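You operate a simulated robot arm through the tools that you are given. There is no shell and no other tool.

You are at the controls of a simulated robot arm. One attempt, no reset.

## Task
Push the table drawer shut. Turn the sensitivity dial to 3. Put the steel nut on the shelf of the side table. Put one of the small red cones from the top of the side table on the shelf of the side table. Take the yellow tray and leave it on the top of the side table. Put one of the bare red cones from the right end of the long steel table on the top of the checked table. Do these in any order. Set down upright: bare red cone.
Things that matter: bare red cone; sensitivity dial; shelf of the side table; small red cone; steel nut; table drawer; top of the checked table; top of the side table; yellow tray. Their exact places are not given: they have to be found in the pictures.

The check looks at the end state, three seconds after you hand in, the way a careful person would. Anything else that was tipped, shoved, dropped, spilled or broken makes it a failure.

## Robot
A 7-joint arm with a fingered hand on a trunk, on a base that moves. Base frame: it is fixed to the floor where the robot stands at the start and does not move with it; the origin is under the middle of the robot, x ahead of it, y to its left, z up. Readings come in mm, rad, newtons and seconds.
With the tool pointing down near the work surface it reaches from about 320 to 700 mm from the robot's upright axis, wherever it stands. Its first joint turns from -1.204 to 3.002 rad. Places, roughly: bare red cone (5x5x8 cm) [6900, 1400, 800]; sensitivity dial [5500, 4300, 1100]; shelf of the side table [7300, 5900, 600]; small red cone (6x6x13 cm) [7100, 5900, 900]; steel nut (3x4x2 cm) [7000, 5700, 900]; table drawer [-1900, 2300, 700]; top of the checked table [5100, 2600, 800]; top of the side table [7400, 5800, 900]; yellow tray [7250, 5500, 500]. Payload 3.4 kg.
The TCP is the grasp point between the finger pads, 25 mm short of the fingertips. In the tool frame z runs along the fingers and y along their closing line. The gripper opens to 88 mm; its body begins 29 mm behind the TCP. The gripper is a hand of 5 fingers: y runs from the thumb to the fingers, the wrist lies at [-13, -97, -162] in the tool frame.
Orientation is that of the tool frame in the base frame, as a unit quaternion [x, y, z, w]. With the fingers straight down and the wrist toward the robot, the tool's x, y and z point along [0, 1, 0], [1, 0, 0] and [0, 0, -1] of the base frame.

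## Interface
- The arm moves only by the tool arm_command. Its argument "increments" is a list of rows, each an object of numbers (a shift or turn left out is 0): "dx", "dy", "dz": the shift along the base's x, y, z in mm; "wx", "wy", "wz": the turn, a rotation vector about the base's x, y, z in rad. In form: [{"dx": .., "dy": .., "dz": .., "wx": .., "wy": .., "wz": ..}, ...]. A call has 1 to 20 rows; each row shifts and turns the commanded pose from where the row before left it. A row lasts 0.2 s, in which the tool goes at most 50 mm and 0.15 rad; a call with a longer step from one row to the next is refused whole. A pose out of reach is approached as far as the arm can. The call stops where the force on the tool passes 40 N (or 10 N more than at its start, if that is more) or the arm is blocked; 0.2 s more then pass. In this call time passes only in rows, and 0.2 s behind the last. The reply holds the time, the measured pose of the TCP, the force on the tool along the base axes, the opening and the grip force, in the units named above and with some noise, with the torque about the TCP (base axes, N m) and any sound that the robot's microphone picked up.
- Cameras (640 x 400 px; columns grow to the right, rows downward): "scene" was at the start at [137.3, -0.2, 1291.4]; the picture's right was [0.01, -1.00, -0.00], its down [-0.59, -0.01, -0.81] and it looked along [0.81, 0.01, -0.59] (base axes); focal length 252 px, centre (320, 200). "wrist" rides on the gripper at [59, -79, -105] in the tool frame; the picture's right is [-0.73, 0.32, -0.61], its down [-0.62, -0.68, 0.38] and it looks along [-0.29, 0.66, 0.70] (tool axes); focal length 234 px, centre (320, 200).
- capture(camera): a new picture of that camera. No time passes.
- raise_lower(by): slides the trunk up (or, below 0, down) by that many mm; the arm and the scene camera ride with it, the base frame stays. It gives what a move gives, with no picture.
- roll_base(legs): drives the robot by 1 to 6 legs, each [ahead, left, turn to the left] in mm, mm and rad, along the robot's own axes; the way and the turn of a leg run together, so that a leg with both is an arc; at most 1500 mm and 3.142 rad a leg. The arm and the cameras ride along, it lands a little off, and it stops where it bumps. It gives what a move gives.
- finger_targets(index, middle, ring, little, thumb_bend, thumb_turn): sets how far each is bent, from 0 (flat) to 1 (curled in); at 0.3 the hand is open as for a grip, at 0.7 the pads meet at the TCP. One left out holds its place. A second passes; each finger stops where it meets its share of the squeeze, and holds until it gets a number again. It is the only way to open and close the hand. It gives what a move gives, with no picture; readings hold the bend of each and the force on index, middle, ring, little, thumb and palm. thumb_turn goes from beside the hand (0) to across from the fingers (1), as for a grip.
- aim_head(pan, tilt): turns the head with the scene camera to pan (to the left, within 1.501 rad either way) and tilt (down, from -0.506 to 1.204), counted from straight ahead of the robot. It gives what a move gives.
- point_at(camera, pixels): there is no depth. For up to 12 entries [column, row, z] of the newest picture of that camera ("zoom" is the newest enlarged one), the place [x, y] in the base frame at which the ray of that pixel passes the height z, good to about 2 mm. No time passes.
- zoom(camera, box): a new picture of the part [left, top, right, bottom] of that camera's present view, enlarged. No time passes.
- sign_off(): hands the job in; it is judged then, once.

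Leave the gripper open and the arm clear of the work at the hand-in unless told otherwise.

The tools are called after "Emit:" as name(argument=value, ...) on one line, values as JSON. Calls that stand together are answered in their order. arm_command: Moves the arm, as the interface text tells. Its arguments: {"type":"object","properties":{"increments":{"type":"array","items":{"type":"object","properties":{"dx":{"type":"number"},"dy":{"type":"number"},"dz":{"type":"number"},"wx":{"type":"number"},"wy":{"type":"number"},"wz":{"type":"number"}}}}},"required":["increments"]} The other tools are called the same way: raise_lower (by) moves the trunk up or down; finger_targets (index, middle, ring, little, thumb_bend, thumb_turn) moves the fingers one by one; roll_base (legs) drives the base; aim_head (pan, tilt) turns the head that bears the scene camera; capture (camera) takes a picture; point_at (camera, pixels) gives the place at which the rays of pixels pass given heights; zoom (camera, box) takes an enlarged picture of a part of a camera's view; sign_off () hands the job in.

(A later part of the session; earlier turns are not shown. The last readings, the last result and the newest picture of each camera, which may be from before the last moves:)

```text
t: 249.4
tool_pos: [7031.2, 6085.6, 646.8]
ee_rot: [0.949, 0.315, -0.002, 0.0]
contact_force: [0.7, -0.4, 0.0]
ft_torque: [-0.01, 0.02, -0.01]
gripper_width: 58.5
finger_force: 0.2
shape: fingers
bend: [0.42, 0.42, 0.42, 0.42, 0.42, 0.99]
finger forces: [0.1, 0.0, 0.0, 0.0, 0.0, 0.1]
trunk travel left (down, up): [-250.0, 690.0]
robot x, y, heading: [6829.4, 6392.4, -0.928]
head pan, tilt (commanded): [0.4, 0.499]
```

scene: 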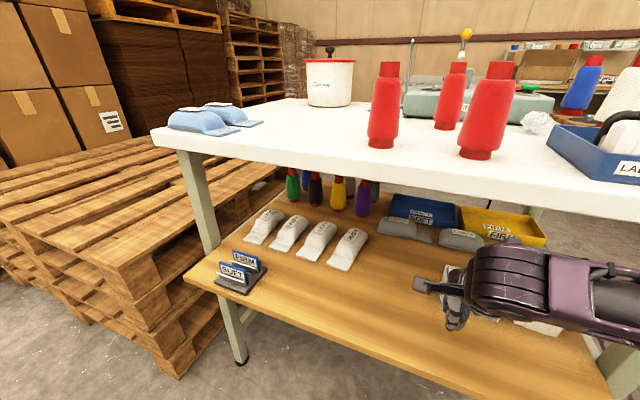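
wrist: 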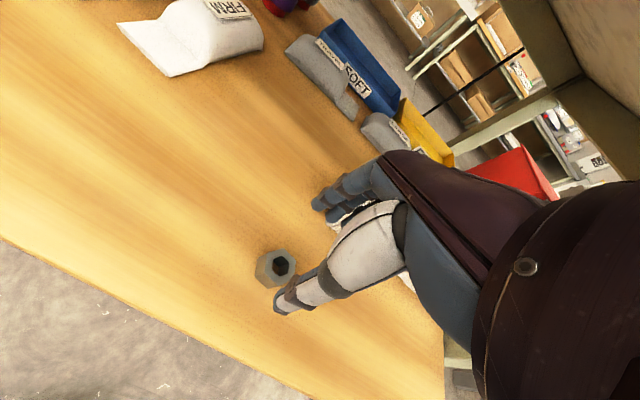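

Free spot for the cone: u≈450, v≈5. I raise the trunk in two steps to get above the table top again and open the hand.

Emit:
raise_lower(by=400)

Emit:
raise_lower(by=100)

Emit:
finger_targets(index=0.3, middle=0.3, ring=0.3, little=0.3, thumb_bend=0.3)

Emit:
aim_head(pan=0.1, tilt=0.8)

Emit:
capture(camera="scene")

Emit:
capture(camera="wrist")

```text
t: 253.2
tool_pos: [7031.9, 6085.0, 1047.6]
ee_rot: [0.949, 0.317, -0.002, 0.001]
contact_force: [0.1, -0.7, 0.1]
ft_torque: [-0.01, -0.02, 0.02]
gripper_width: 58.8
finger_force: 0.0
shape: fingers
bend: [0.42, 0.42, 0.42, 0.42, 0.42, 0.99]
finger forces: [0.0, 0.1, 0.0, 0.1, 0.0, 0.0]
trunk travel left (down, up): [-650.0, 290.0]
robot x, y, heading: [6826.3, 6388.4, -0.925]
head pan, tilt (commanded): [0.4, 0.499]
```

```text
t: 254.6
tool_pos: [7032.6, 6085.8, 1147.2]
ee_rot: [0.949, 0.317, -0.002, 0.0]
contact_force: [0.2, 0.1, 0.3]
ft_torque: [0.04, 0.0, -0.02]
gripper_width: 58.8
finger_force: 0.0
shape: fingers
bend: [0.42, 0.42, 0.42, 0.42, 0.42, 0.99]
finger forces: [0.0, 0.0, 0.0, 0.0, 0.0, 0.0]
trunk travel left (down, up): [-750.0, 190.0]
robot x, y, heading: [6827.7, 6390.2, -0.929]
head pan, tilt (commanded): [0.4, 0.499]
```

```text
t: 255.6
tool_pos: [7032.3, 6085.2, 1148.3]
ee_rot: [0.949, 0.317, -0.002, 0.001]
contact_force: [0.6, 1.2, 0.8]
ft_torque: [0.01, 0.03, 0.01]
gripper_width: 84.5
finger_force: 0.0
shape: fingers
bend: [0.3, 0.3, 0.3, 0.3, 0.3, 0.98]
finger forces: [0.0, 0.1, 0.1, 0.0, 0.0, 0.0]
trunk travel left (down, up): [-750.0, 190.0]
robot x, y, heading: [6824.3, 6389.7, -0.922]
head pan, tilt (commanded): [0.4, 0.499]
```

```text
t: 256.4
tool_pos: [7033.0, 6085.1, 1147.8]
ee_rot: [0.949, 0.316, -0.002, 0.0]
contact_force: [0.5, 0.1, 1.0]
ft_torque: [-0.02, -0.03, -0.01]
gripper_width: 84.4
finger_force: 0.1
shape: fingers
bend: [0.3, 0.3, 0.3, 0.3, 0.3, 0.98]
finger forces: [0.1, 0.0, 0.0, 0.1, 0.1, 0.0]
trunk travel left (down, up): [-750.0, 190.0]
robot x, y, heading: [6827.2, 6387.4, -0.928]
head pan, tilt (commanded): [0.099, 0.799]
```

```text
taken
```

scene: 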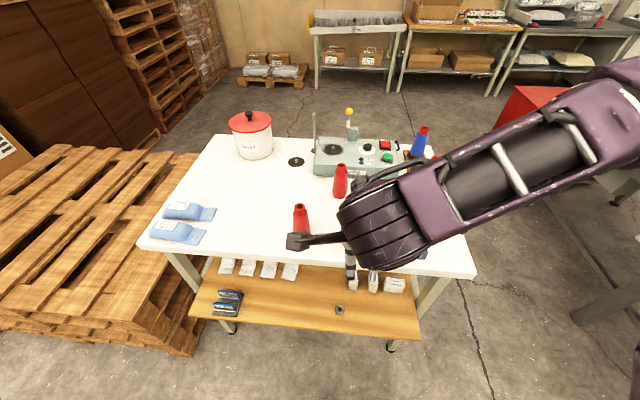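

```text
taken
```

wrist: 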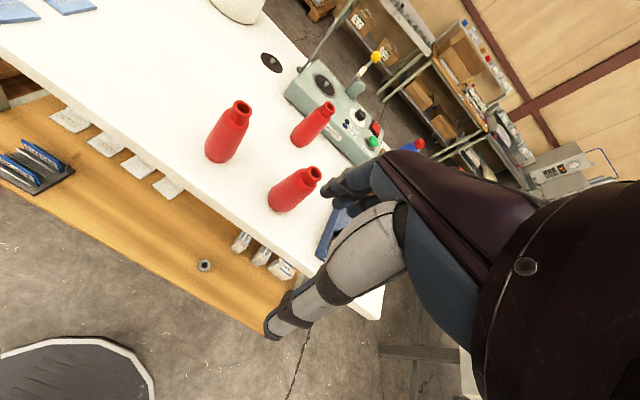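

Three cones seen from above: A (228,130), B (295,190), C (312,125). I take B; zoom for its exact axis.

Emit:
zoom(camera="wrist", box=[255, 150, 345, 225])

```text
5.33 times, centred on (300, 188) of wrist
```

zoom: 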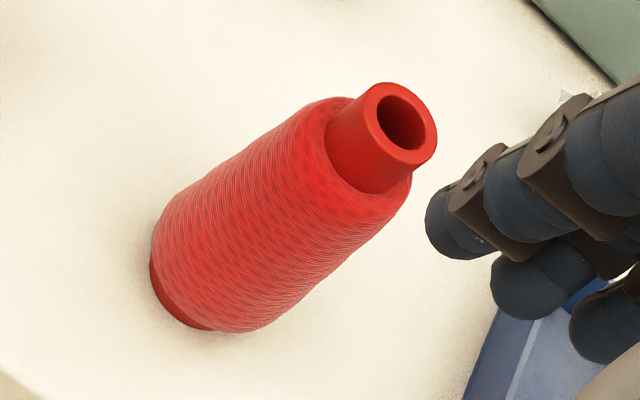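

Emit:
point_at(camera="zoom", pixels=[[401, 122, 1010], [401, 122, 1005], [401, 122, 1015], [212, 283, 884], [372, 83, 1010], [437, 160, 1010]])

Emit:
zoom(camera="scene", box=[270, 150, 400, 260])

```text
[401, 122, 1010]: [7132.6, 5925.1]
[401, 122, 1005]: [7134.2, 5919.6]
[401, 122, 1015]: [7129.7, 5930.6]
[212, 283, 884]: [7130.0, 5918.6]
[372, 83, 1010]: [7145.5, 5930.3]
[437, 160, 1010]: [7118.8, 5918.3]
```

```text
3.64 times, centred on (335, 205) of scene
```

zoom: 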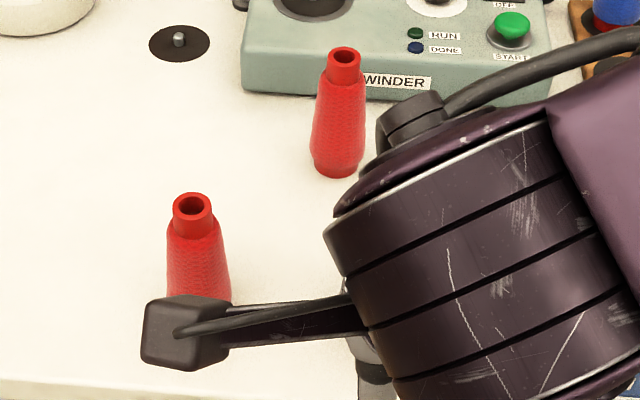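

Cone B axis ≈ (7131.5, 5921), top z≈1007, tube 29 mm wide. I move above it and lower to z≈1045, then check alignment.

Emit:
arm_command(increments=[{"dx": 19.7, "dy": -32.8}, {"dx": 19.7, "dy": -32.8}, {"dx": 19.7, "dy": -32.8}, {"dx": 19.7, "dy": -32.8}, {"dx": 19.7, "dy": -32.8}, {"dz": -25}, {"dz": -25}, {"dz": -25}, {"dz": -20}])

Emit:
capture(camera="wrist")

Emit:
capture(camera="scene")

```text
t: 258.4
tool_pos: [7130.4, 5922.4, 1053.2]
ee_rot: [0.949, 0.316, -0.002, 0.001]
contact_force: [0.2, -0.3, -0.8]
ft_torque: [-0.01, 0.02, 0.04]
gripper_width: 84.5
finger_force: 0.2
shape: fingers
bend: [0.3, 0.3, 0.3, 0.3, 0.3, 0.98]
finger forces: [0.0, 0.0, 0.1, 0.0, 0.0, 0.0]
trunk travel left (down, up): [-750.0, 190.0]
robot x, y, heading: [6827.4, 6388.4, -0.926]
head pan, tilt (commanded): [0.099, 0.799]
```

```text
taken
```

wrist: 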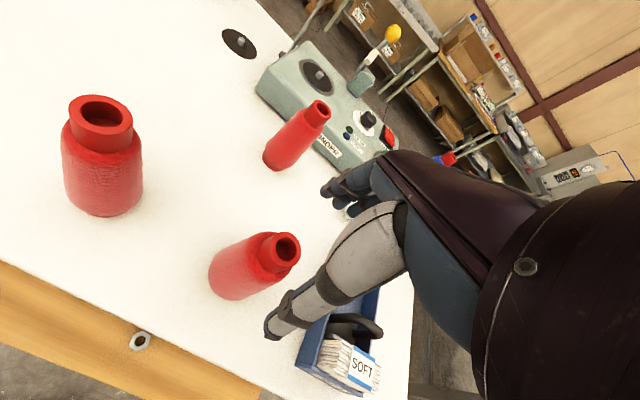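

```text
taken
```

scene: 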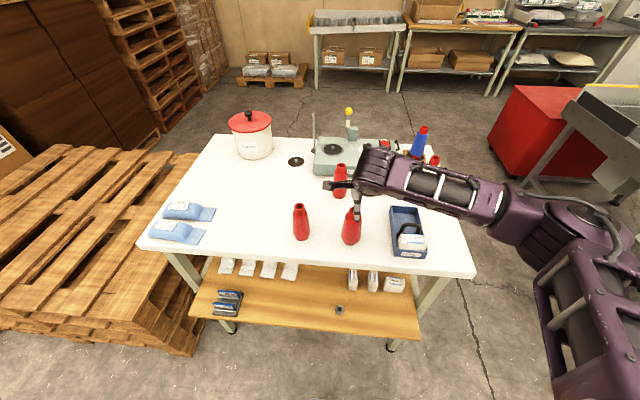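

Emit:
point_at(camera="wrist", pixels=[[286, 249, 1007], [238, 270, 940]])

Emit:
zoom(camera="scene", box=[310, 140, 400, 260])

```text
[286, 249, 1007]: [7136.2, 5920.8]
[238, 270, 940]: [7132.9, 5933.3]
```

```text
3.33 times, centred on (355, 200) of scene
```

zoom: 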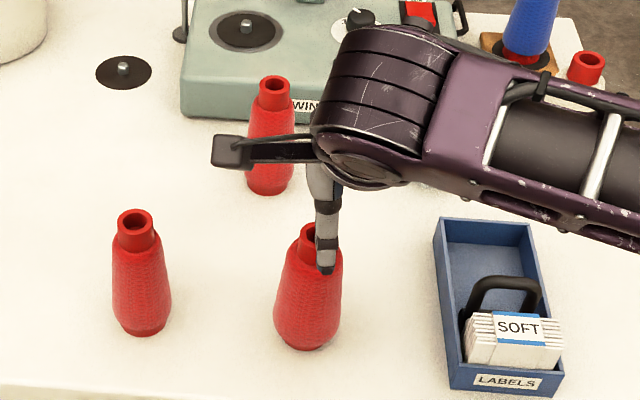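

Cone axis ≈ (7134,5921). I shift slightly and lower to TCP z≈984.

Emit:
arm_command(increments=[{"dx": 7, "dy": 2}, {"dz": -18}, {"dz": -18}, {"dz": -17}, {"dz": -16}])

Emit:
capture(camera="wrist")

```text
t: 259.6
tool_pos: [7138.3, 5922.9, 984.4]
ee_rot: [0.949, 0.316, -0.002, 0.001]
contact_force: [0.0, -0.8, -0.3]
ft_torque: [0.0, -0.01, 0.03]
gripper_width: 84.6
finger_force: 0.0
shape: fingers
bend: [0.3, 0.3, 0.3, 0.3, 0.3, 0.98]
finger forces: [0.0, 0.0, 0.0, 0.0, 0.1, 0.0]
trunk travel left (down, up): [-750.0, 190.0]
robot x, y, heading: [6824.8, 6392.3, -0.923]
head pan, tilt (commanded): [0.099, 0.799]
```

```text
taken
```

wrist: 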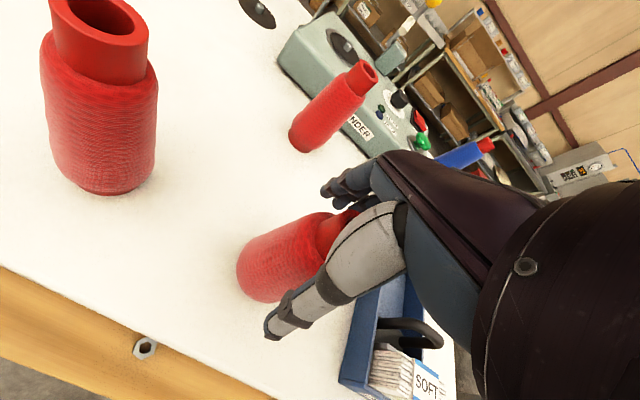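

The cone's top sits between thumb and fingers. I lower 4 mm more and close.

Emit:
arm_command(increments=[{"dz": -4}])

Emit:
finger_targets(index=0.62, middle=0.62, ring=0.62, little=0.62, thumb_bend=0.62)

Emit:
capture(camera="wrist")

```text
t: 259.9
tool_pos: [7138.6, 5922.7, 980.1]
ee_rot: [0.949, 0.316, 0.0, 0.0]
contact_force: [0.4, 0.1, -0.1]
ft_torque: [0.02, -0.01, 0.02]
gripper_width: 84.6
finger_force: 0.1
shape: fingers
bend: [0.3, 0.3, 0.3, 0.3, 0.3, 0.98]
finger forces: [0.1, 0.0, 0.0, 0.1, 0.0, 0.1]
trunk travel left (down, up): [-750.0, 190.0]
robot x, y, heading: [6828.3, 6390.2, -0.924]
head pan, tilt (commanded): [0.099, 0.799]
```

```text
t: 260.9
tool_pos: [7139.3, 5923.1, 979.4]
ee_rot: [0.949, 0.316, -0.002, 0.0]
contact_force: [0.2, -1.4, 0.2]
ft_torque: [-0.05, -0.02, -0.01]
gripper_width: 34.7
finger_force: 8.6
shape: fingers
bend: [0.56, 0.56, 0.61, 0.62, 0.52, 1.0]
finger forces: [3.0, 4.8, 0.6, 0.0, 7.9, 0.1]
trunk travel left (down, up): [-750.0, 190.0]
robot x, y, heading: [6826.4, 6388.1, -0.929]
head pan, tilt (commanded): [0.099, 0.799]
```

```text
taken
```

wrist: 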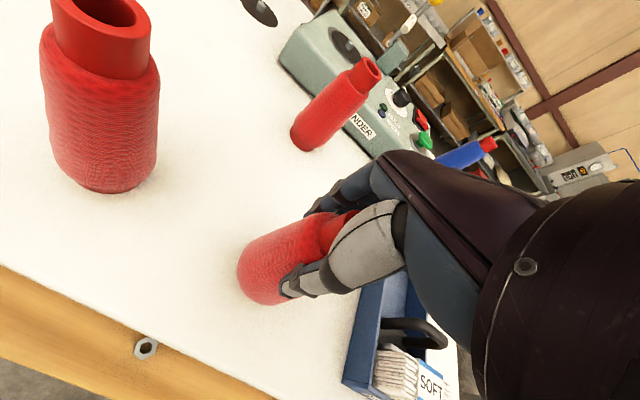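

Grip: index 3, middle 4.8, thumb 7.9 N. I tighten slightly and lift 30 mm.

Emit:
finger_targets(index=0.66, middle=0.66, ring=0.68, little=0.66, thumb_bend=0.64)

Emit:
arm_command(increments=[{"dz": 8}, {"dz": 10}, {"dz": 12}])

Emit:
capture(camera="wrist")

Emit:
zoom(camera="scene", box=[290, 140, 420, 280])

```text
t: 261.9
tool_pos: [7137.0, 5922.6, 979.4]
ee_rot: [0.949, 0.317, -0.002, 0.0]
contact_force: [0.0, -0.1, -0.5]
ft_torque: [-0.01, -0.01, -0.01]
gripper_width: 34.0
finger_force: 11.7
shape: fingers
bend: [0.58, 0.58, 0.65, 0.66, 0.51, 1.0]
finger forces: [3.9, 5.7, 1.9, 0.0, 11.5, 0.0]
trunk travel left (down, up): [-750.0, 190.0]
robot x, y, heading: [6827.9, 6387.1, -0.929]
head pan, tilt (commanded): [0.099, 0.799]
```

```text
t: 262.8
tool_pos: [7137.7, 5922.2, 1010.5]
ee_rot: [0.948, 0.317, -0.002, 0.001]
contact_force: [-0.1, 0.1, -1.1]
ft_torque: [0.0, 0.0, 0.04]
gripper_width: 33.9
finger_force: 11.6
shape: fingers
bend: [0.58, 0.58, 0.65, 0.66, 0.51, 1.0]
finger forces: [3.8, 5.5, 1.9, 0.0, 11.2, 0.0]
trunk travel left (down, up): [-750.0, 190.0]
robot x, y, heading: [6828.9, 6389.6, -0.927]
head pan, tilt (commanded): [0.099, 0.799]
```

```text
taken
```

wrist: 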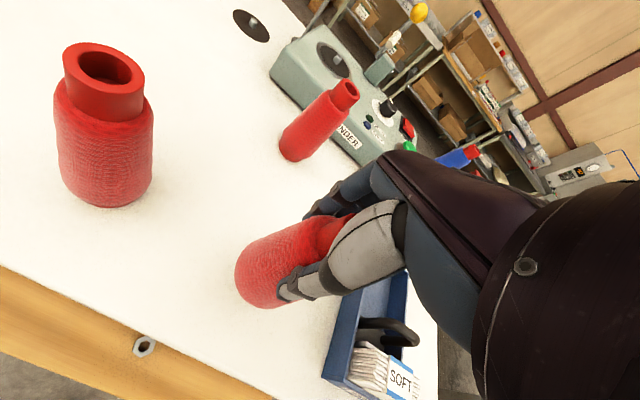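

```text
2.86 times, centred on (355, 210) of scene
```

zoom: 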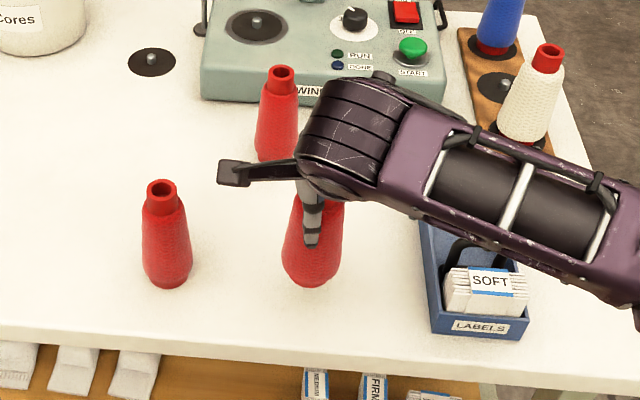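

The cone is held upright. I lift to z≈1060, draw back 200 mm clear of the edge, then lower the trunk so the cone's base is just above shelf height.

Emit:
arm_command(increments=[{"dz": 25}, {"dz": 25}, {"dx": -15.1, "dy": 19.9}, {"dx": -15.1, "dy": 19.9}, {"dx": -15.1, "dy": 19.9}, {"dx": -15.1, "dy": 19.9}, {"dx": -15.1, "dy": 19.9}, {"dx": -15.1, "dy": 19.9}, {"dx": -15.1, "dy": 19.9}, {"dx": -15.1, "dy": 19.9}])

Emit:
raise_lower(by=-350)

Emit:
aim_head(pan=0.3, tilt=0.7)

Emit:
capture(camera="scene")

Emit:
capture(camera="wrist")

```text
t: 264.9
tool_pos: [7023.7, 6083.0, 1058.5]
ee_rot: [0.949, 0.315, -0.003, 0.001]
contact_force: [-0.7, -0.1, -1.4]
ft_torque: [0.0, 0.0, -0.04]
gripper_width: 33.6
finger_force: 10.9
shape: fingers
bend: [0.58, 0.59, 0.65, 0.66, 0.51, 1.0]
finger forces: [4.0, 5.4, 1.7, 0.0, 11.2, 0.0]
out of reach, approached as far as the arm can: row 10
trunk travel left (down, up): [-750.0, 190.0]
robot x, y, heading: [6825.8, 6389.3, -0.928]
head pan, tilt (commanded): [0.099, 0.799]
```

```text
t: 268.4
tool_pos: [7022.4, 6081.4, 709.4]
ee_rot: [0.949, 0.317, -0.002, -0.001]
contact_force: [-0.2, 1.2, -1.2]
ft_torque: [-0.02, -0.02, 0.0]
gripper_width: 34.0
finger_force: 11.4
shape: fingers
bend: [0.58, 0.59, 0.65, 0.66, 0.51, 1.0]
finger forces: [4.0, 5.4, 1.8, 0.0, 11.0, 0.0]
trunk travel left (down, up): [-400.0, 540.0]
robot x, y, heading: [6827.0, 6389.8, -0.929]
head pan, tilt (commanded): [0.099, 0.799]
```

```text
t: 269.1
tool_pos: [7023.8, 6082.1, 707.7]
ee_rot: [0.949, 0.316, -0.002, 0.0]
contact_force: [0.0, 0.5, -0.8]
ft_torque: [0.02, 0.01, -0.02]
gripper_width: 33.9
finger_force: 10.9
shape: fingers
bend: [0.58, 0.59, 0.65, 0.66, 0.51, 1.0]
finger forces: [3.9, 5.4, 1.9, 0.0, 10.9, 0.0]
trunk travel left (down, up): [-400.0, 540.0]
robot x, y, heading: [6826.0, 6388.0, -0.926]
head pan, tilt (commanded): [0.3, 0.7]
```

```text
taken
```

scene: 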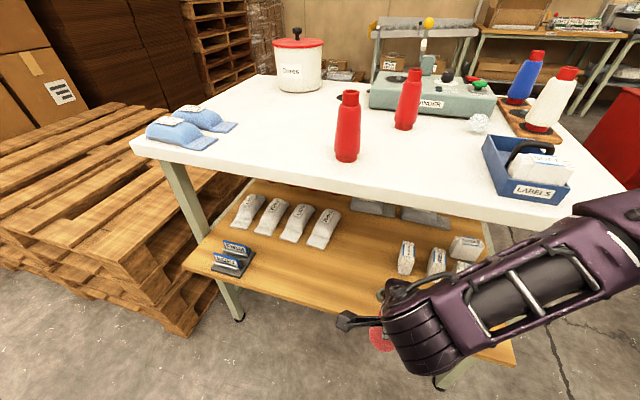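

```text
taken
```

wrist: 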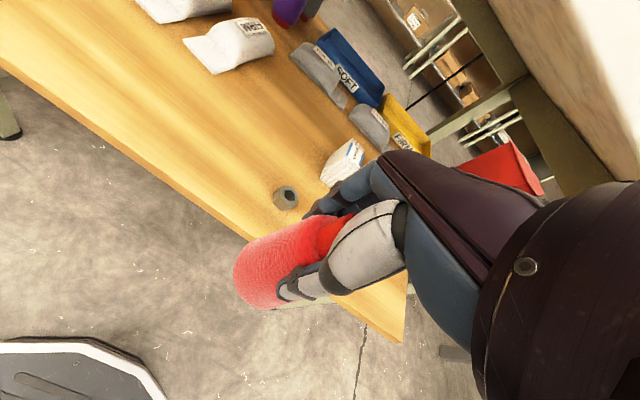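

Cone base is ~50 mm above shelf height, hand clear in front. I lower 28 mm, move left to u≈455 and then forward 115 mm under the top's edge.

Emit:
arm_command(increments=[{"dz": -14}, {"dz": -14}, {"dx": 22.7, "dy": 17.3}, {"dx": 22.7, "dy": 17.3}, {"dx": 22.7, "dy": 17.3}, {"dx": 22.7, "dy": 17.3}, {"dx": 17.4, "dy": -22.9}, {"dx": 17.4, "dy": -22.9}, {"dx": 17.4, "dy": -22.9}, {"dx": 17.4, "dy": -22.9}])

Emit:
capture(camera="wrist")

Emit:
capture(camera="scene")

```text
t: 271.3
tool_pos: [7183.7, 6059.9, 679.1]
ee_rot: [0.949, 0.316, -0.002, -0.001]
contact_force: [0.1, -0.5, -1.2]
ft_torque: [0.01, 0.01, 0.0]
gripper_width: 33.9
finger_force: 10.9
shape: fingers
bend: [0.58, 0.59, 0.65, 0.66, 0.51, 1.0]
finger forces: [4.3, 5.3, 1.7, 0.0, 11.0, 0.1]
trunk travel left (down, up): [-400.0, 540.0]
robot x, y, heading: [6825.5, 6388.5, -0.931]
head pan, tilt (commanded): [0.3, 0.7]
```

```text
taken
```

wrist: 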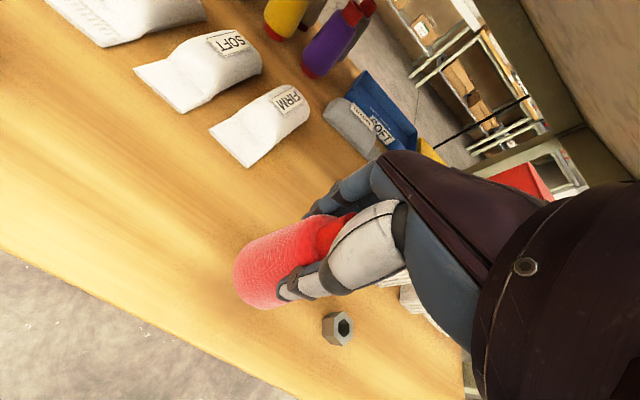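

```text
taken
```

scene: 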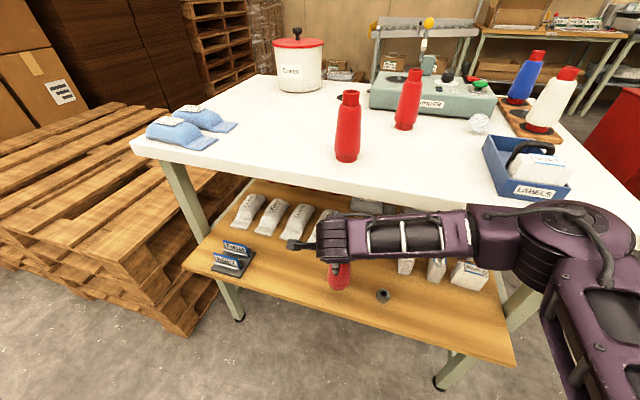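

The cone is over the shelf, clear of the nut and the FIRM weight. I lower gently.

Emit:
arm_command(increments=[{"dz": -4}, {"dz": -4}, {"dz": -4}, {"dz": -2}, {"dz": -2}])

```text
t: 272.5
tool_pos: [7184.4, 6059.1, 663.4]
ee_rot: [0.949, 0.316, -0.002, -0.001]
contact_force: [-0.7, 0.2, -0.9]
ft_torque: [-0.01, -0.02, 0.01]
gripper_width: 33.8
finger_force: 11.0
shape: fingers
bend: [0.58, 0.59, 0.65, 0.66, 0.51, 1.0]
finger forces: [4.1, 5.2, 1.7, 0.0, 10.9, 0.1]
trunk travel left (down, up): [-400.0, 540.0]
robot x, y, heading: [6825.9, 6387.9, -0.924]
head pan, tilt (commanded): [0.3, 0.7]
```

No contact yet; continue in 2 mm steps.

Emit:
arm_command(increments=[{"dz": -2}, {"dz": -1.5}])

Emit:
zoom(camera="scene", box=[280, 190, 420, 320])

```text
t: 273.1
tool_pos: [7183.7, 6058.6, 661.8]
ee_rot: [0.949, 0.316, -0.001, 0.0]
contact_force: [-1.1, 0.0, -1.3]
ft_torque: [0.01, 0.0, -0.03]
gripper_width: 34.0
finger_force: 11.2
shape: fingers
bend: [0.58, 0.59, 0.65, 0.66, 0.51, 1.0]
finger forces: [4.2, 5.3, 1.8, 0.0, 11.0, 0.1]
trunk travel left (down, up): [-400.0, 540.0]
robot x, y, heading: [6823.2, 6393.3, -0.926]
head pan, tilt (commanded): [0.3, 0.7]
```

```text
3.08 times, centred on (350, 255) of scene
```

zoom: 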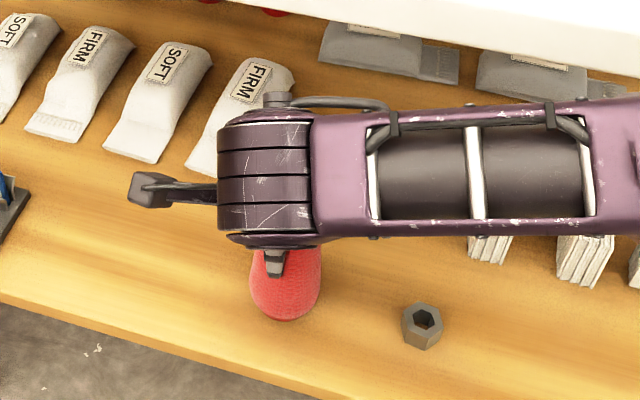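

Emit:
arm_command(increments=[{"dz": -1.5}, {"dz": -1.5}])

```text
t: 273.7
tool_pos: [7183.8, 6059.8, 658.8]
ee_rot: [0.949, 0.316, -0.001, 0.001]
contact_force: [0.2, 2.0, 10.0]
ft_torque: [-0.04, 0.02, 0.0]
gripper_width: 34.1
finger_force: 12.7
shape: fingers
bend: [0.59, 0.59, 0.65, 0.66, 0.51, 1.0]
finger forces: [4.6, 5.8, 1.9, 0.1, 12.9, 0.0]
trunk travel left (down, up): [-400.0, 540.0]
robot x, y, heading: [6825.9, 6390.9, -0.93]
head pan, tilt (commanded): [0.3, 0.7]
```

Contact at 10 N: the cone stands on the shelf. I release gradually.

Emit:
finger_targets(index=0.55, middle=0.55, ring=0.55, little=0.55, thumb_bend=0.5)

Emit:
finger_targets(index=0.35, middle=0.35, ring=0.35, little=0.35, thumb_bend=0.32)

Emit:
capture(camera="wrist")

```text
t: 274.7
tool_pos: [7182.2, 6060.5, 656.8]
ee_rot: [0.949, 0.316, -0.001, 0.0]
contact_force: [-0.1, 0.4, -0.9]
ft_torque: [-0.03, -0.02, -0.01]
gripper_width: 38.3
finger_force: 1.1
shape: fingers
bend: [0.55, 0.54, 0.55, 0.55, 0.48, 1.0]
finger forces: [0.2, 0.6, 0.1, 0.1, 1.3, 0.1]
trunk travel left (down, up): [-400.0, 540.0]
robot x, y, heading: [6830.9, 6388.7, -0.929]
head pan, tilt (commanded): [0.3, 0.7]
```

```text
t: 275.7
tool_pos: [7184.5, 6058.7, 656.6]
ee_rot: [0.949, 0.316, -0.002, -0.001]
contact_force: [0.2, 1.0, -0.1]
ft_torque: [0.0, -0.02, 0.01]
gripper_width: 76.7
finger_force: 0.0
shape: fingers
bend: [0.35, 0.35, 0.35, 0.35, 0.32, 0.98]
finger forces: [0.0, 0.0, 0.0, 0.0, 0.1, 0.0]
trunk travel left (down, up): [-400.0, 540.0]
robot x, y, heading: [6827.4, 6388.8, -0.931]
head pan, tilt (commanded): [0.3, 0.7]
```

```text
taken
```

wrist: 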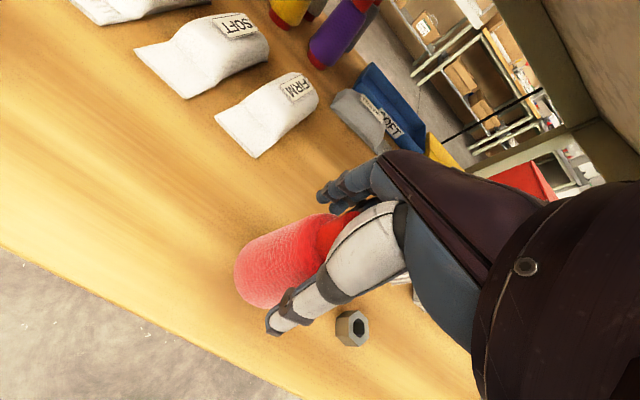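

Released; the cone stands. The hand can't rise far under the top, so I raise 18 mm, slide the hand sideways to the right (over the nut, above it) out of the cone, then draw back.

Emit:
arm_command(increments=[{"dz": 9}, {"dz": 9}, {"dx": -12, "dy": -9.1}, {"dx": -12, "dy": -9.1}])

Emit:
capture(camera="wrist")

```text
t: 276.7
tool_pos: [7160.4, 6041.7, 674.1]
ee_rot: [0.949, 0.317, -0.001, 0.001]
contact_force: [-0.3, 0.0, 1.3]
ft_torque: [-0.03, -0.01, 0.01]
gripper_width: 77.0
finger_force: 0.1
shape: fingers
bend: [0.35, 0.35, 0.35, 0.35, 0.32, 0.98]
finger forces: [0.0, 0.0, 0.1, 0.1, 0.0, 0.0]
trunk travel left (down, up): [-400.0, 540.0]
robot x, y, heading: [6826.5, 6393.0, -0.924]
head pan, tilt (commanded): [0.3, 0.7]
```

```text
taken
```

wrist: 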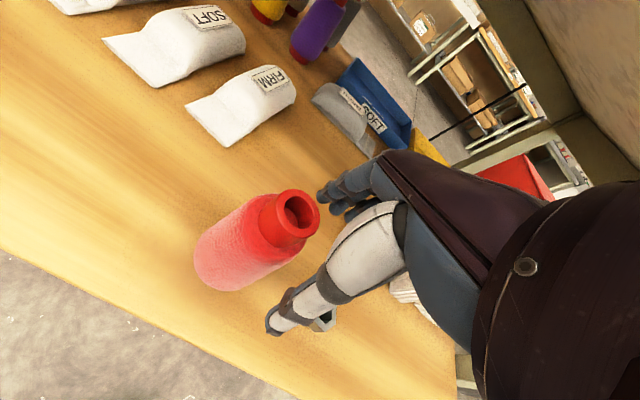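

The cone stays upright while the hand slides off. Continue right 75 mm, then back 120 mm.

Emit:
arm_command(increments=[{"dx": -15, "dy": -11.4}, {"dx": -15, "dy": -11.4}, {"dx": -15, "dy": -11.4}, {"dx": -15, "dy": -11.4}, {"dx": -15.1, "dy": 19.9}, {"dx": -15.1, "dy": 19.9}, {"dx": -15.1, "dy": 19.9}, {"dx": -15.1, "dy": 19.9}, {"dx": -12, "dy": 16}])

Emit:
capture(camera="wrist")

Emit:
capture(camera="scene")

```text
t: 278.7
tool_pos: [7026.3, 6091.2, 676.2]
ee_rot: [0.949, 0.316, -0.002, 0.001]
contact_force: [0.5, -0.5, 0.1]
ft_torque: [0.0, -0.01, -0.01]
gripper_width: 77.2
finger_force: 0.1
shape: fingers
bend: [0.35, 0.35, 0.35, 0.35, 0.32, 0.98]
finger forces: [0.1, 0.0, 0.0, 0.1, 0.0, 0.0]
trunk travel left (down, up): [-400.0, 540.0]
robot x, y, heading: [6825.9, 6390.4, -0.927]
head pan, tilt (commanded): [0.3, 0.7]
```

```text
taken
```

wrist: 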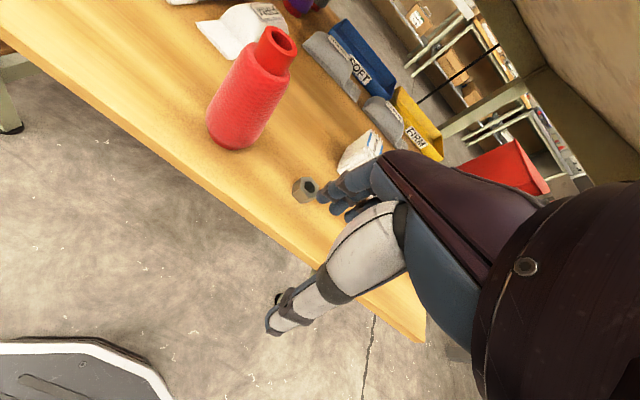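

```text
taken
```

scene: 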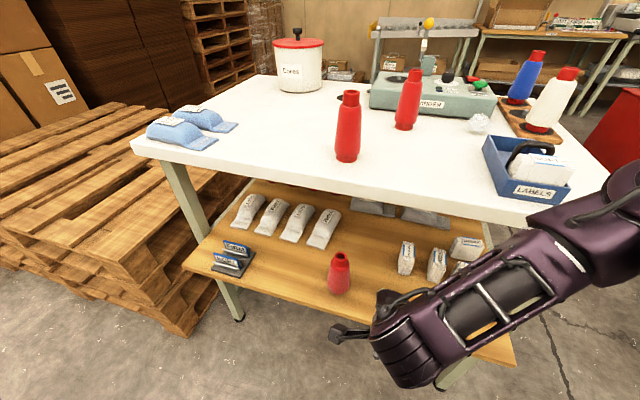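

Nut and cone are on the shelf, the cone upright. Next the yellow tray at the far right of the shelf: best from the short side. I back away, turn left to face along the table, back up, and slide right along the corridor between conveyor and table.

Emit:
roll_base(legs=[[-450, 0, 0], [0, 0, 1.577], [-930, 0, 0]])

Emit:
aim_head(pan=-0.5, tilt=0.5)

Emit:
capture(camera="scene")

```text
t: 289.6
tool_pos: [6138.1, 6400.3, 674.6]
ee_rot: [0.45, 0.893, -0.001, 0.002]
contact_force: [-0.4, 0.7, -0.7]
ft_torque: [-0.05, 0.01, -0.01]
gripper_width: 77.2
finger_force: 0.1
shape: fingers
bend: [0.35, 0.35, 0.35, 0.35, 0.32, 0.98]
finger forces: [0.0, 0.1, 0.1, 0.2, 0.0, 0.1]
trunk travel left (down, up): [-400.0, 540.0]
robot x, y, heading: [5839.8, 6205.3, 0.64]
head pan, tilt (commanded): [0.3, 0.7]
```

```text
t: 290.7
tool_pos: [6138.2, 6399.3, 674.9]
ee_rot: [0.449, 0.893, -0.002, 0.001]
contact_force: [-0.3, -0.4, -0.7]
ft_torque: [-0.01, 0.02, -0.04]
gripper_width: 77.0
finger_force: 0.1
shape: fingers
bend: [0.35, 0.35, 0.35, 0.35, 0.32, 0.98]
finger forces: [0.0, 0.1, 0.0, 0.1, 0.0, 0.0]
trunk travel left (down, up): [-400.0, 540.0]
robot x, y, heading: [5836.8, 6201.8, 0.641]
head pan, tilt (commanded): [-0.499, 0.499]
```

```text
taken
```

scene: 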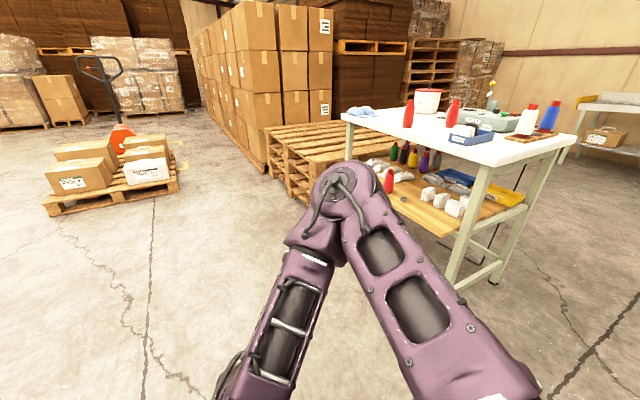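

I check the corridor to the right before sliding.

Emit:
aim_head(pan=-1.3, tilt=0.5)

Emit:
capture(camera="scene")

```text
t: 291.8
tool_pos: [6137.4, 6400.1, 676.5]
ee_rot: [0.449, 0.893, -0.002, 0.0]
contact_force: [0.2, -0.4, 0.9]
ft_torque: [0.01, -0.01, 0.03]
gripper_width: 77.0
finger_force: 0.0
shape: fingers
bend: [0.35, 0.35, 0.35, 0.35, 0.32, 0.98]
finger forces: [0.0, 0.0, 0.0, 0.1, 0.0, 0.1]
trunk travel left (down, up): [-400.0, 540.0]
robot x, y, heading: [5837.0, 6198.1, 0.64]
head pan, tilt (commanded): [-1.3, 0.499]
```

```text
taken
```

scene: 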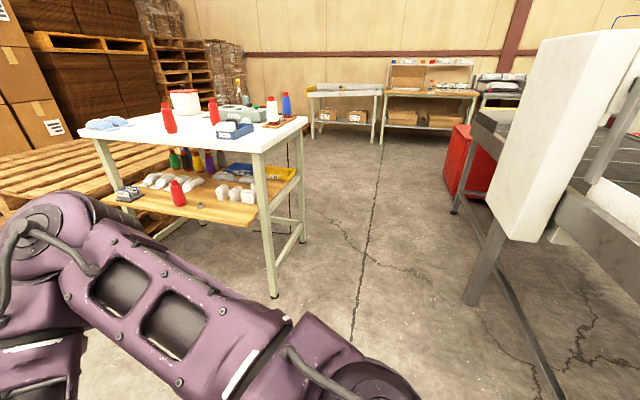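

Emit:
point_at(camera="scene", pixels=[[475, 303, 0], [455, 213, 0], [273, 296, 0], [303, 241, 0], [528, 210, 850], [495, 190, 850], [445, 190, 0], [560, 215, 800], [510, 130, 850]])

```text
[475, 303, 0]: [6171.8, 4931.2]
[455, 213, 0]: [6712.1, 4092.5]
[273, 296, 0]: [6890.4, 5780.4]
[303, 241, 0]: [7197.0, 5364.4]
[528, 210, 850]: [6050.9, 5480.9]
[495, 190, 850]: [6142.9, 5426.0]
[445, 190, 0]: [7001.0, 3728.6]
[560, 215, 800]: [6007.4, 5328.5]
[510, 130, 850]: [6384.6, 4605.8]
```

The corridor is free (conveyor's rear feet at (6172,4931) and (6712,4092); table's short side from (6890,5780) to (7197,5364)). I slide right 1410 mm in two legs.

Emit:
roll_base(legs=[[34, -705, 0.0], [34, -705, 0.01]])

Emit:
aim_head(pan=0.0, tilt=0.6)

Emit:
capture(camera="scene")

Emit:
capture(camera="wrist")

```text
t: 299.2
tool_pos: [7037.4, 5300.0, 675.9]
ee_rot: [0.45, 0.893, -0.001, 0.0]
contact_force: [0.1, 0.5, 0.1]
ft_torque: [0.0, -0.03, 0.0]
gripper_width: 77.1
finger_force: 0.1
shape: fingers
bend: [0.35, 0.35, 0.35, 0.35, 0.32, 0.98]
finger forces: [0.0, 0.1, 0.0, 0.1, 0.0, 0.1]
trunk travel left (down, up): [-400.0, 540.0]
robot x, y, heading: [6739.6, 5103.1, 0.639]
head pan, tilt (commanded): [-1.3, 0.499]
```

```text
t: 300.7
tool_pos: [7037.5, 5298.5, 674.3]
ee_rot: [0.45, 0.893, -0.001, 0.001]
contact_force: [0.1, 0.0, -0.2]
ft_torque: [0.01, 0.0, 0.05]
gripper_width: 77.3
finger_force: 0.1
shape: fingers
bend: [0.35, 0.35, 0.35, 0.35, 0.32, 0.98]
finger forces: [0.1, 0.0, 0.1, 0.1, 0.1, 0.1]
trunk travel left (down, up): [-400.0, 540.0]
robot x, y, heading: [6738.2, 5097.5, 0.636]
head pan, tilt (commanded): [0.0, 0.6]
```

```text
taken
```

scene: 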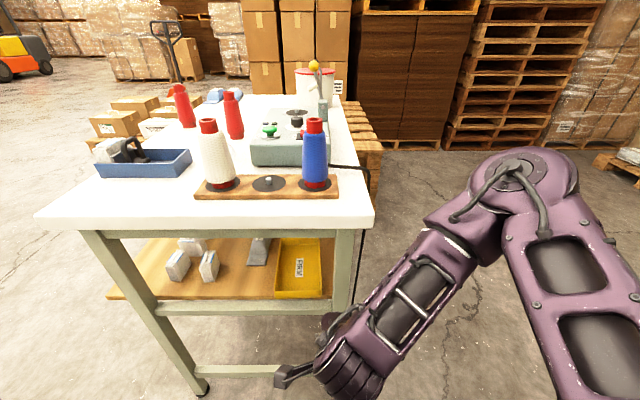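

```text
taken
```

wrist: 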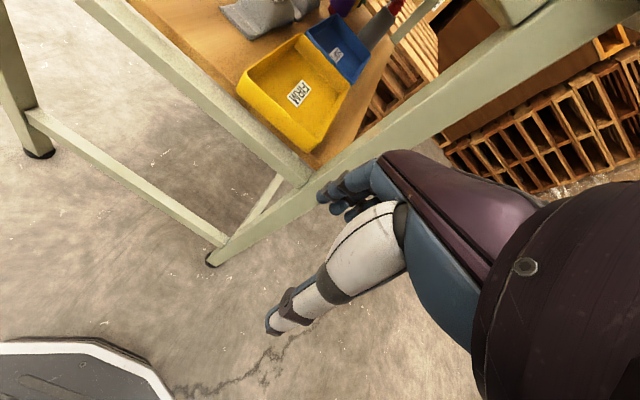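

The yellow tray lies right at this end of the shelf (scene (298,268)), empty. Zoom and measure.

Emit:
zoom(camera="scene", box=[220, 210, 380, 320])

Emit:
zoom(camera="wrist", box=[200, 0, 440, 190])

```text
3.64 times, centred on (300, 265) of scene
```

zoom: 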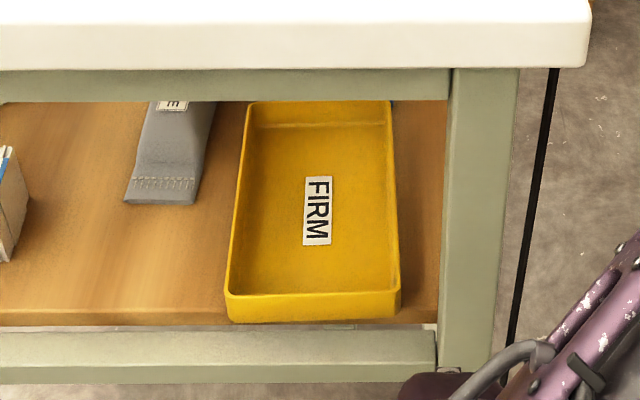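

```text
2.11 times, centred on (320, 95) of wrist
```

zoom: 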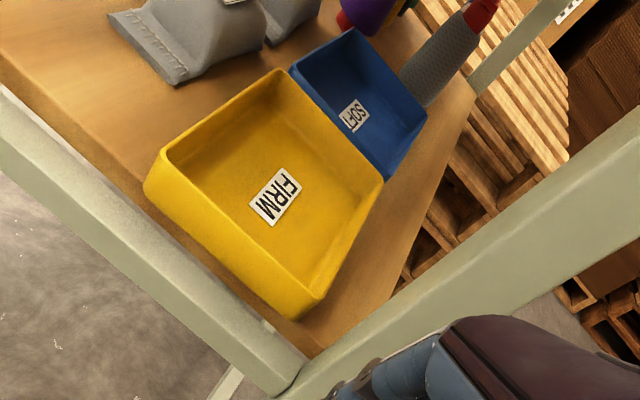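

Emit:
point_at(camera="zoom", pixels=[[152, 165, 605], [322, 293, 605], [383, 182, 605], [280, 72, 605], [148, 192, 560], [290, 320, 560], [152, 165, 595], [322, 293, 595], [383, 182, 595], [280, 72, 595]])

Emit:
point_at(camera="scene", pixels=[[275.3, 298, 560], [322, 296.9, 560], [274.2, 290, 600], [322, 289.7, 600], [294.5, 237.8, 750], [294.5, 237.8, 800], [294.5, 229, 850], [294.5, 229, 800], [300, 301, 560], [300, 301, 540]])

```text
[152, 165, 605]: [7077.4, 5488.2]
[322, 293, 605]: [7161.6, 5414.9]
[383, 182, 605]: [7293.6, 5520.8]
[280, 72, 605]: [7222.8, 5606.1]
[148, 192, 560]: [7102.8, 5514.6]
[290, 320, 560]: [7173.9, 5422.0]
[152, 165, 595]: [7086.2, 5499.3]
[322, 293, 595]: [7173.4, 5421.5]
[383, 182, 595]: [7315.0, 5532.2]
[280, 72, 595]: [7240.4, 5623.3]
```

```text
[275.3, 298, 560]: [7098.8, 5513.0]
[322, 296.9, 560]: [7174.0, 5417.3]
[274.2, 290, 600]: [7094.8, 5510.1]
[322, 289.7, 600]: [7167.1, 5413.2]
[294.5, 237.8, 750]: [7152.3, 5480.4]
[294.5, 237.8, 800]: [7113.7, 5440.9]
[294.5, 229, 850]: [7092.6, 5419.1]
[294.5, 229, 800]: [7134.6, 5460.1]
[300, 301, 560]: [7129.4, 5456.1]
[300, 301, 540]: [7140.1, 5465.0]
```

Tray: ~190×122 mm, rim z≈592, near wall at u≈57 spanning v 386–508, flush with the shelf's end; apron bottom at z≈780. I'll pinch its near wall with the hand tilted forward ~0.35 rad (thumb outside and lower, fingers inside). First pre-close, tilt, and line up in front.

Emit:
finger_targets(index=0.42, middle=0.42, ring=0.42, little=0.42, thumb_bend=0.42)

Emit:
arm_command(increments=[{"wx": 0.0713, "wy": -0.0924, "wz": 0.01}, {"wx": 0.0713, "wy": -0.0924, "wz": 0.01}, {"wx": 0.0713, "wy": -0.0924}, {"dx": -14.5, "dy": 19.1, "dz": -11}, {"dx": -14.5, "dy": 19.1, "dz": -12}, {"dx": -14.5, "dy": 19.1, "dz": -12}])

Emit:
capture(camera="wrist")

Emit:
capture(camera="scene")

```text
t: 301.7
tool_pos: [7036.6, 5299.3, 675.3]
ee_rot: [0.45, 0.893, -0.002, 0.001]
contact_force: [0.4, 0.2, -0.5]
ft_torque: [0.02, 0.04, -0.02]
gripper_width: 59.6
finger_force: 0.2
shape: fingers
bend: [0.42, 0.42, 0.42, 0.42, 0.42, 0.99]
finger forces: [0.0, 0.0, 0.1, 0.1, 0.1, 0.1]
trunk travel left (down, up): [-400.0, 540.0]
robot x, y, heading: [6736.9, 5099.0, 0.642]
head pan, tilt (commanded): [0.0, 0.6]
```

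```text
t: 303.1
tool_pos: [7007.3, 5380.5, 667.9]
ee_rot: [0.434, 0.884, 0.154, 0.076]
contact_force: [0.1, -0.1, 0.1]
ft_torque: [0.02, -0.01, 0.02]
gripper_width: 59.5
finger_force: 0.1
shape: fingers
bend: [0.42, 0.42, 0.42, 0.42, 0.42, 0.99]
finger forces: [0.1, 0.0, 0.0, 0.0, 0.0, 0.0]
out of reach, approached as far as the arm can: row 2, 3
trunk travel left (down, up): [-400.0, 540.0]
robot x, y, heading: [6738.6, 5102.3, 0.641]
head pan, tilt (commanded): [0.0, 0.6]
```

```text
taken
```

wrist: 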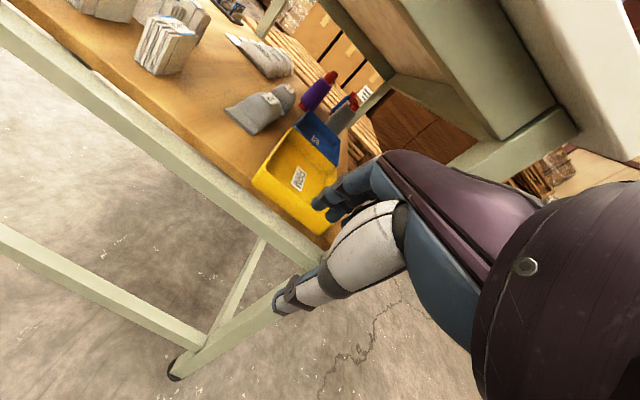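

```text
taken
```

scene: 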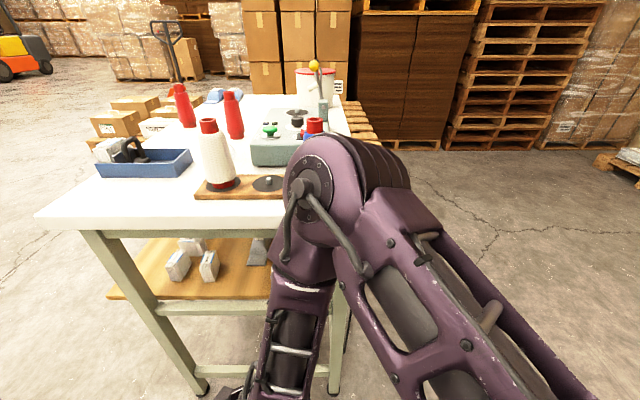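

The tilt raised the elbow toward the table top, which is risky. I undo the tilt so the forearm comes level from the right again.

Emit:
arm_command(increments=[{"dx": 8, "dy": -16, "wx": -0.0713, "wy": 0.0924}, {"dx": 8, "dy": -16, "wx": -0.0713, "wy": 0.0924}, {"dx": 8, "dy": -16, "wx": -0.0713, "wy": 0.0924}])

Emit:
capture(camera="scene")

```text
t: 303.9
tool_pos: [7032.1, 5331.2, 668.5]
ee_rot: [0.441, 0.898, 0.0, 0.0]
contact_force: [0.0, -0.4, 0.4]
ft_torque: [-0.01, 0.0, 0.0]
gripper_width: 59.3
finger_force: 0.1
shape: fingers
bend: [0.42, 0.42, 0.42, 0.42, 0.42, 0.99]
finger forces: [0.0, 0.1, 0.0, 0.0, 0.0, 0.1]
trunk travel left (down, up): [-400.0, 540.0]
robot x, y, heading: [6733.7, 5102.6, 0.64]
head pan, tilt (commanded): [0.0, 0.6]
```

```text
taken
```

scene: 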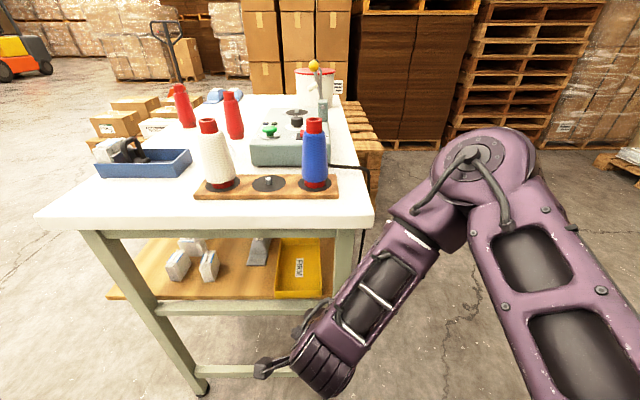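

The elbow would come near the blue cone if I reach straight ahead, so I move the base 150 mm to the right and reach to the left instead.

Emit:
roll_base(legs=[[0, -150, 0.0]])

Emit:
arm_command(increments=[{"dx": -18, "dy": 24}, {"dx": -18, "dy": 24}, {"dx": -18, "dy": 24}, {"dx": -18, "dy": 24}, {"dx": -18, "dy": 24}, {"dx": -18, "dy": 24}])

Emit:
capture(camera="scene")

Emit:
capture(camera="wrist")

```text
t: 305.2
tool_pos: [7117.4, 5215.1, 667.2]
ee_rot: [0.442, 0.897, 0.0, -0.001]
contact_force: [-0.5, 0.1, 0.1]
ft_torque: [0.04, 0.0, -0.02]
gripper_width: 59.6
finger_force: 0.0
shape: fingers
bend: [0.42, 0.42, 0.42, 0.42, 0.42, 0.99]
finger forces: [0.0, 0.0, 0.0, 0.1, 0.0, 0.0]
trunk travel left (down, up): [-400.0, 540.0]
robot x, y, heading: [6823.7, 4986.2, 0.633]
head pan, tilt (commanded): [0.0, 0.6]
```

```text
t: 306.6
tool_pos: [7010.1, 5359.7, 667.1]
ee_rot: [0.441, 0.898, 0.0, 0.0]
contact_force: [0.3, -1.2, 0.0]
ft_torque: [-0.01, -0.02, 0.01]
gripper_width: 59.5
finger_force: 0.1
shape: fingers
bend: [0.42, 0.42, 0.42, 0.42, 0.42, 0.99]
finger forces: [0.0, 0.0, 0.0, 0.0, 0.0, 0.0]
trunk travel left (down, up): [-400.0, 540.0]
robot x, y, heading: [6825.6, 4980.5, 0.643]
head pan, tilt (commanded): [0.0, 0.6]
```

```text
taken
```

scene: 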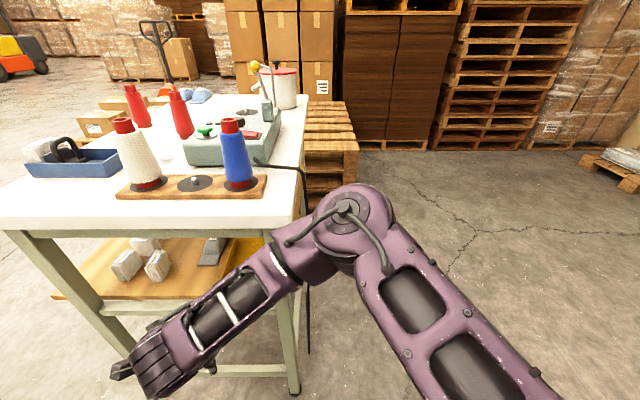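

```text
taken
```

wrist: 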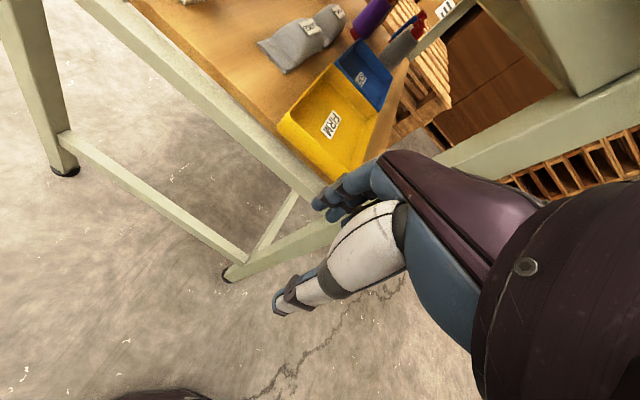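

The forearm would then clash with the table's right leg. An extended reach from further back keeps the whole forearm in front of the table. I reposition the base 106 mm back and 115 mm left.

Emit:
roll_base(legs=[[-106, 115, 0.01]])

Emit:
arm_command(increments=[{"dx": 13.5, "dy": -17.8, "dz": -10}, {"dx": 13.5, "dy": -17.8, "dz": -10}, {"dx": 13.5, "dy": -17.8, "dz": -10}, {"dx": 13.5, "dy": -17.8, "dz": -10}, {"dx": 20, "dy": 15}, {"dx": 20, "dy": 15}, {"dx": 20, "dy": 15}, {"dx": 20, "dy": 15}, {"dx": 20, "dy": 15}])

Emit:
capture(camera="scene")

Emit:
capture(camera="wrist")

```text
t: 308.0
tool_pos: [6853.0, 5386.3, 666.4]
ee_rot: [0.436, 0.9, -0.002, 0.001]
contact_force: [-0.3, -0.7, 0.8]
ft_torque: [-0.01, -0.01, 0.0]
gripper_width: 59.8
finger_force: 0.0
shape: fingers
bend: [0.42, 0.42, 0.42, 0.42, 0.42, 0.99]
finger forces: [0.0, 0.0, 0.0, 0.0, 0.1, 0.1]
trunk travel left (down, up): [-400.0, 540.0]
robot x, y, heading: [6670.6, 5010.3, 0.655]
head pan, tilt (commanded): [0.0, 0.6]
```

```text
t: 310.0
tool_pos: [7010.3, 5390.7, 626.3]
ee_rot: [0.436, 0.9, -0.001, 0.001]
contact_force: [-0.3, 0.0, 0.4]
ft_torque: [0.03, 0.0, -0.02]
gripper_width: 59.5
finger_force: 0.1
shape: fingers
bend: [0.42, 0.42, 0.42, 0.42, 0.42, 0.99]
finger forces: [0.0, 0.0, 0.0, 0.0, 0.0, 0.0]
trunk travel left (down, up): [-400.0, 540.0]
robot x, y, heading: [6673.3, 5007.4, 0.649]
head pan, tilt (commanded): [0.0, 0.6]
```

```text
taken
```

scene: 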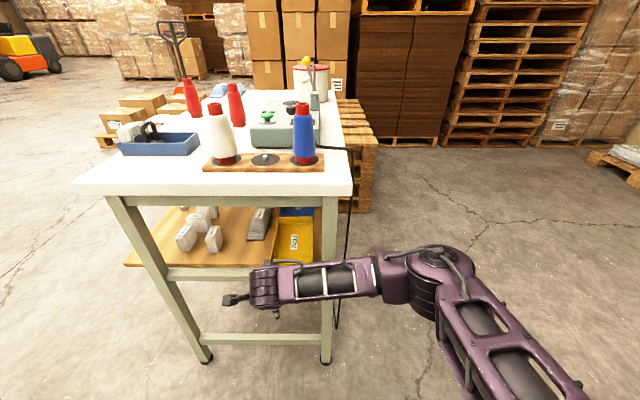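

```text
taken
```

wrist: 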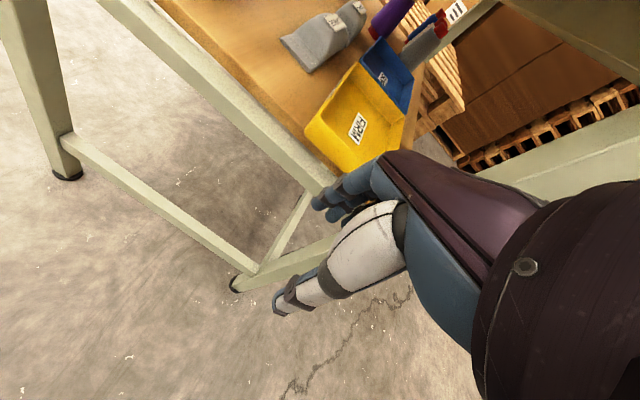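

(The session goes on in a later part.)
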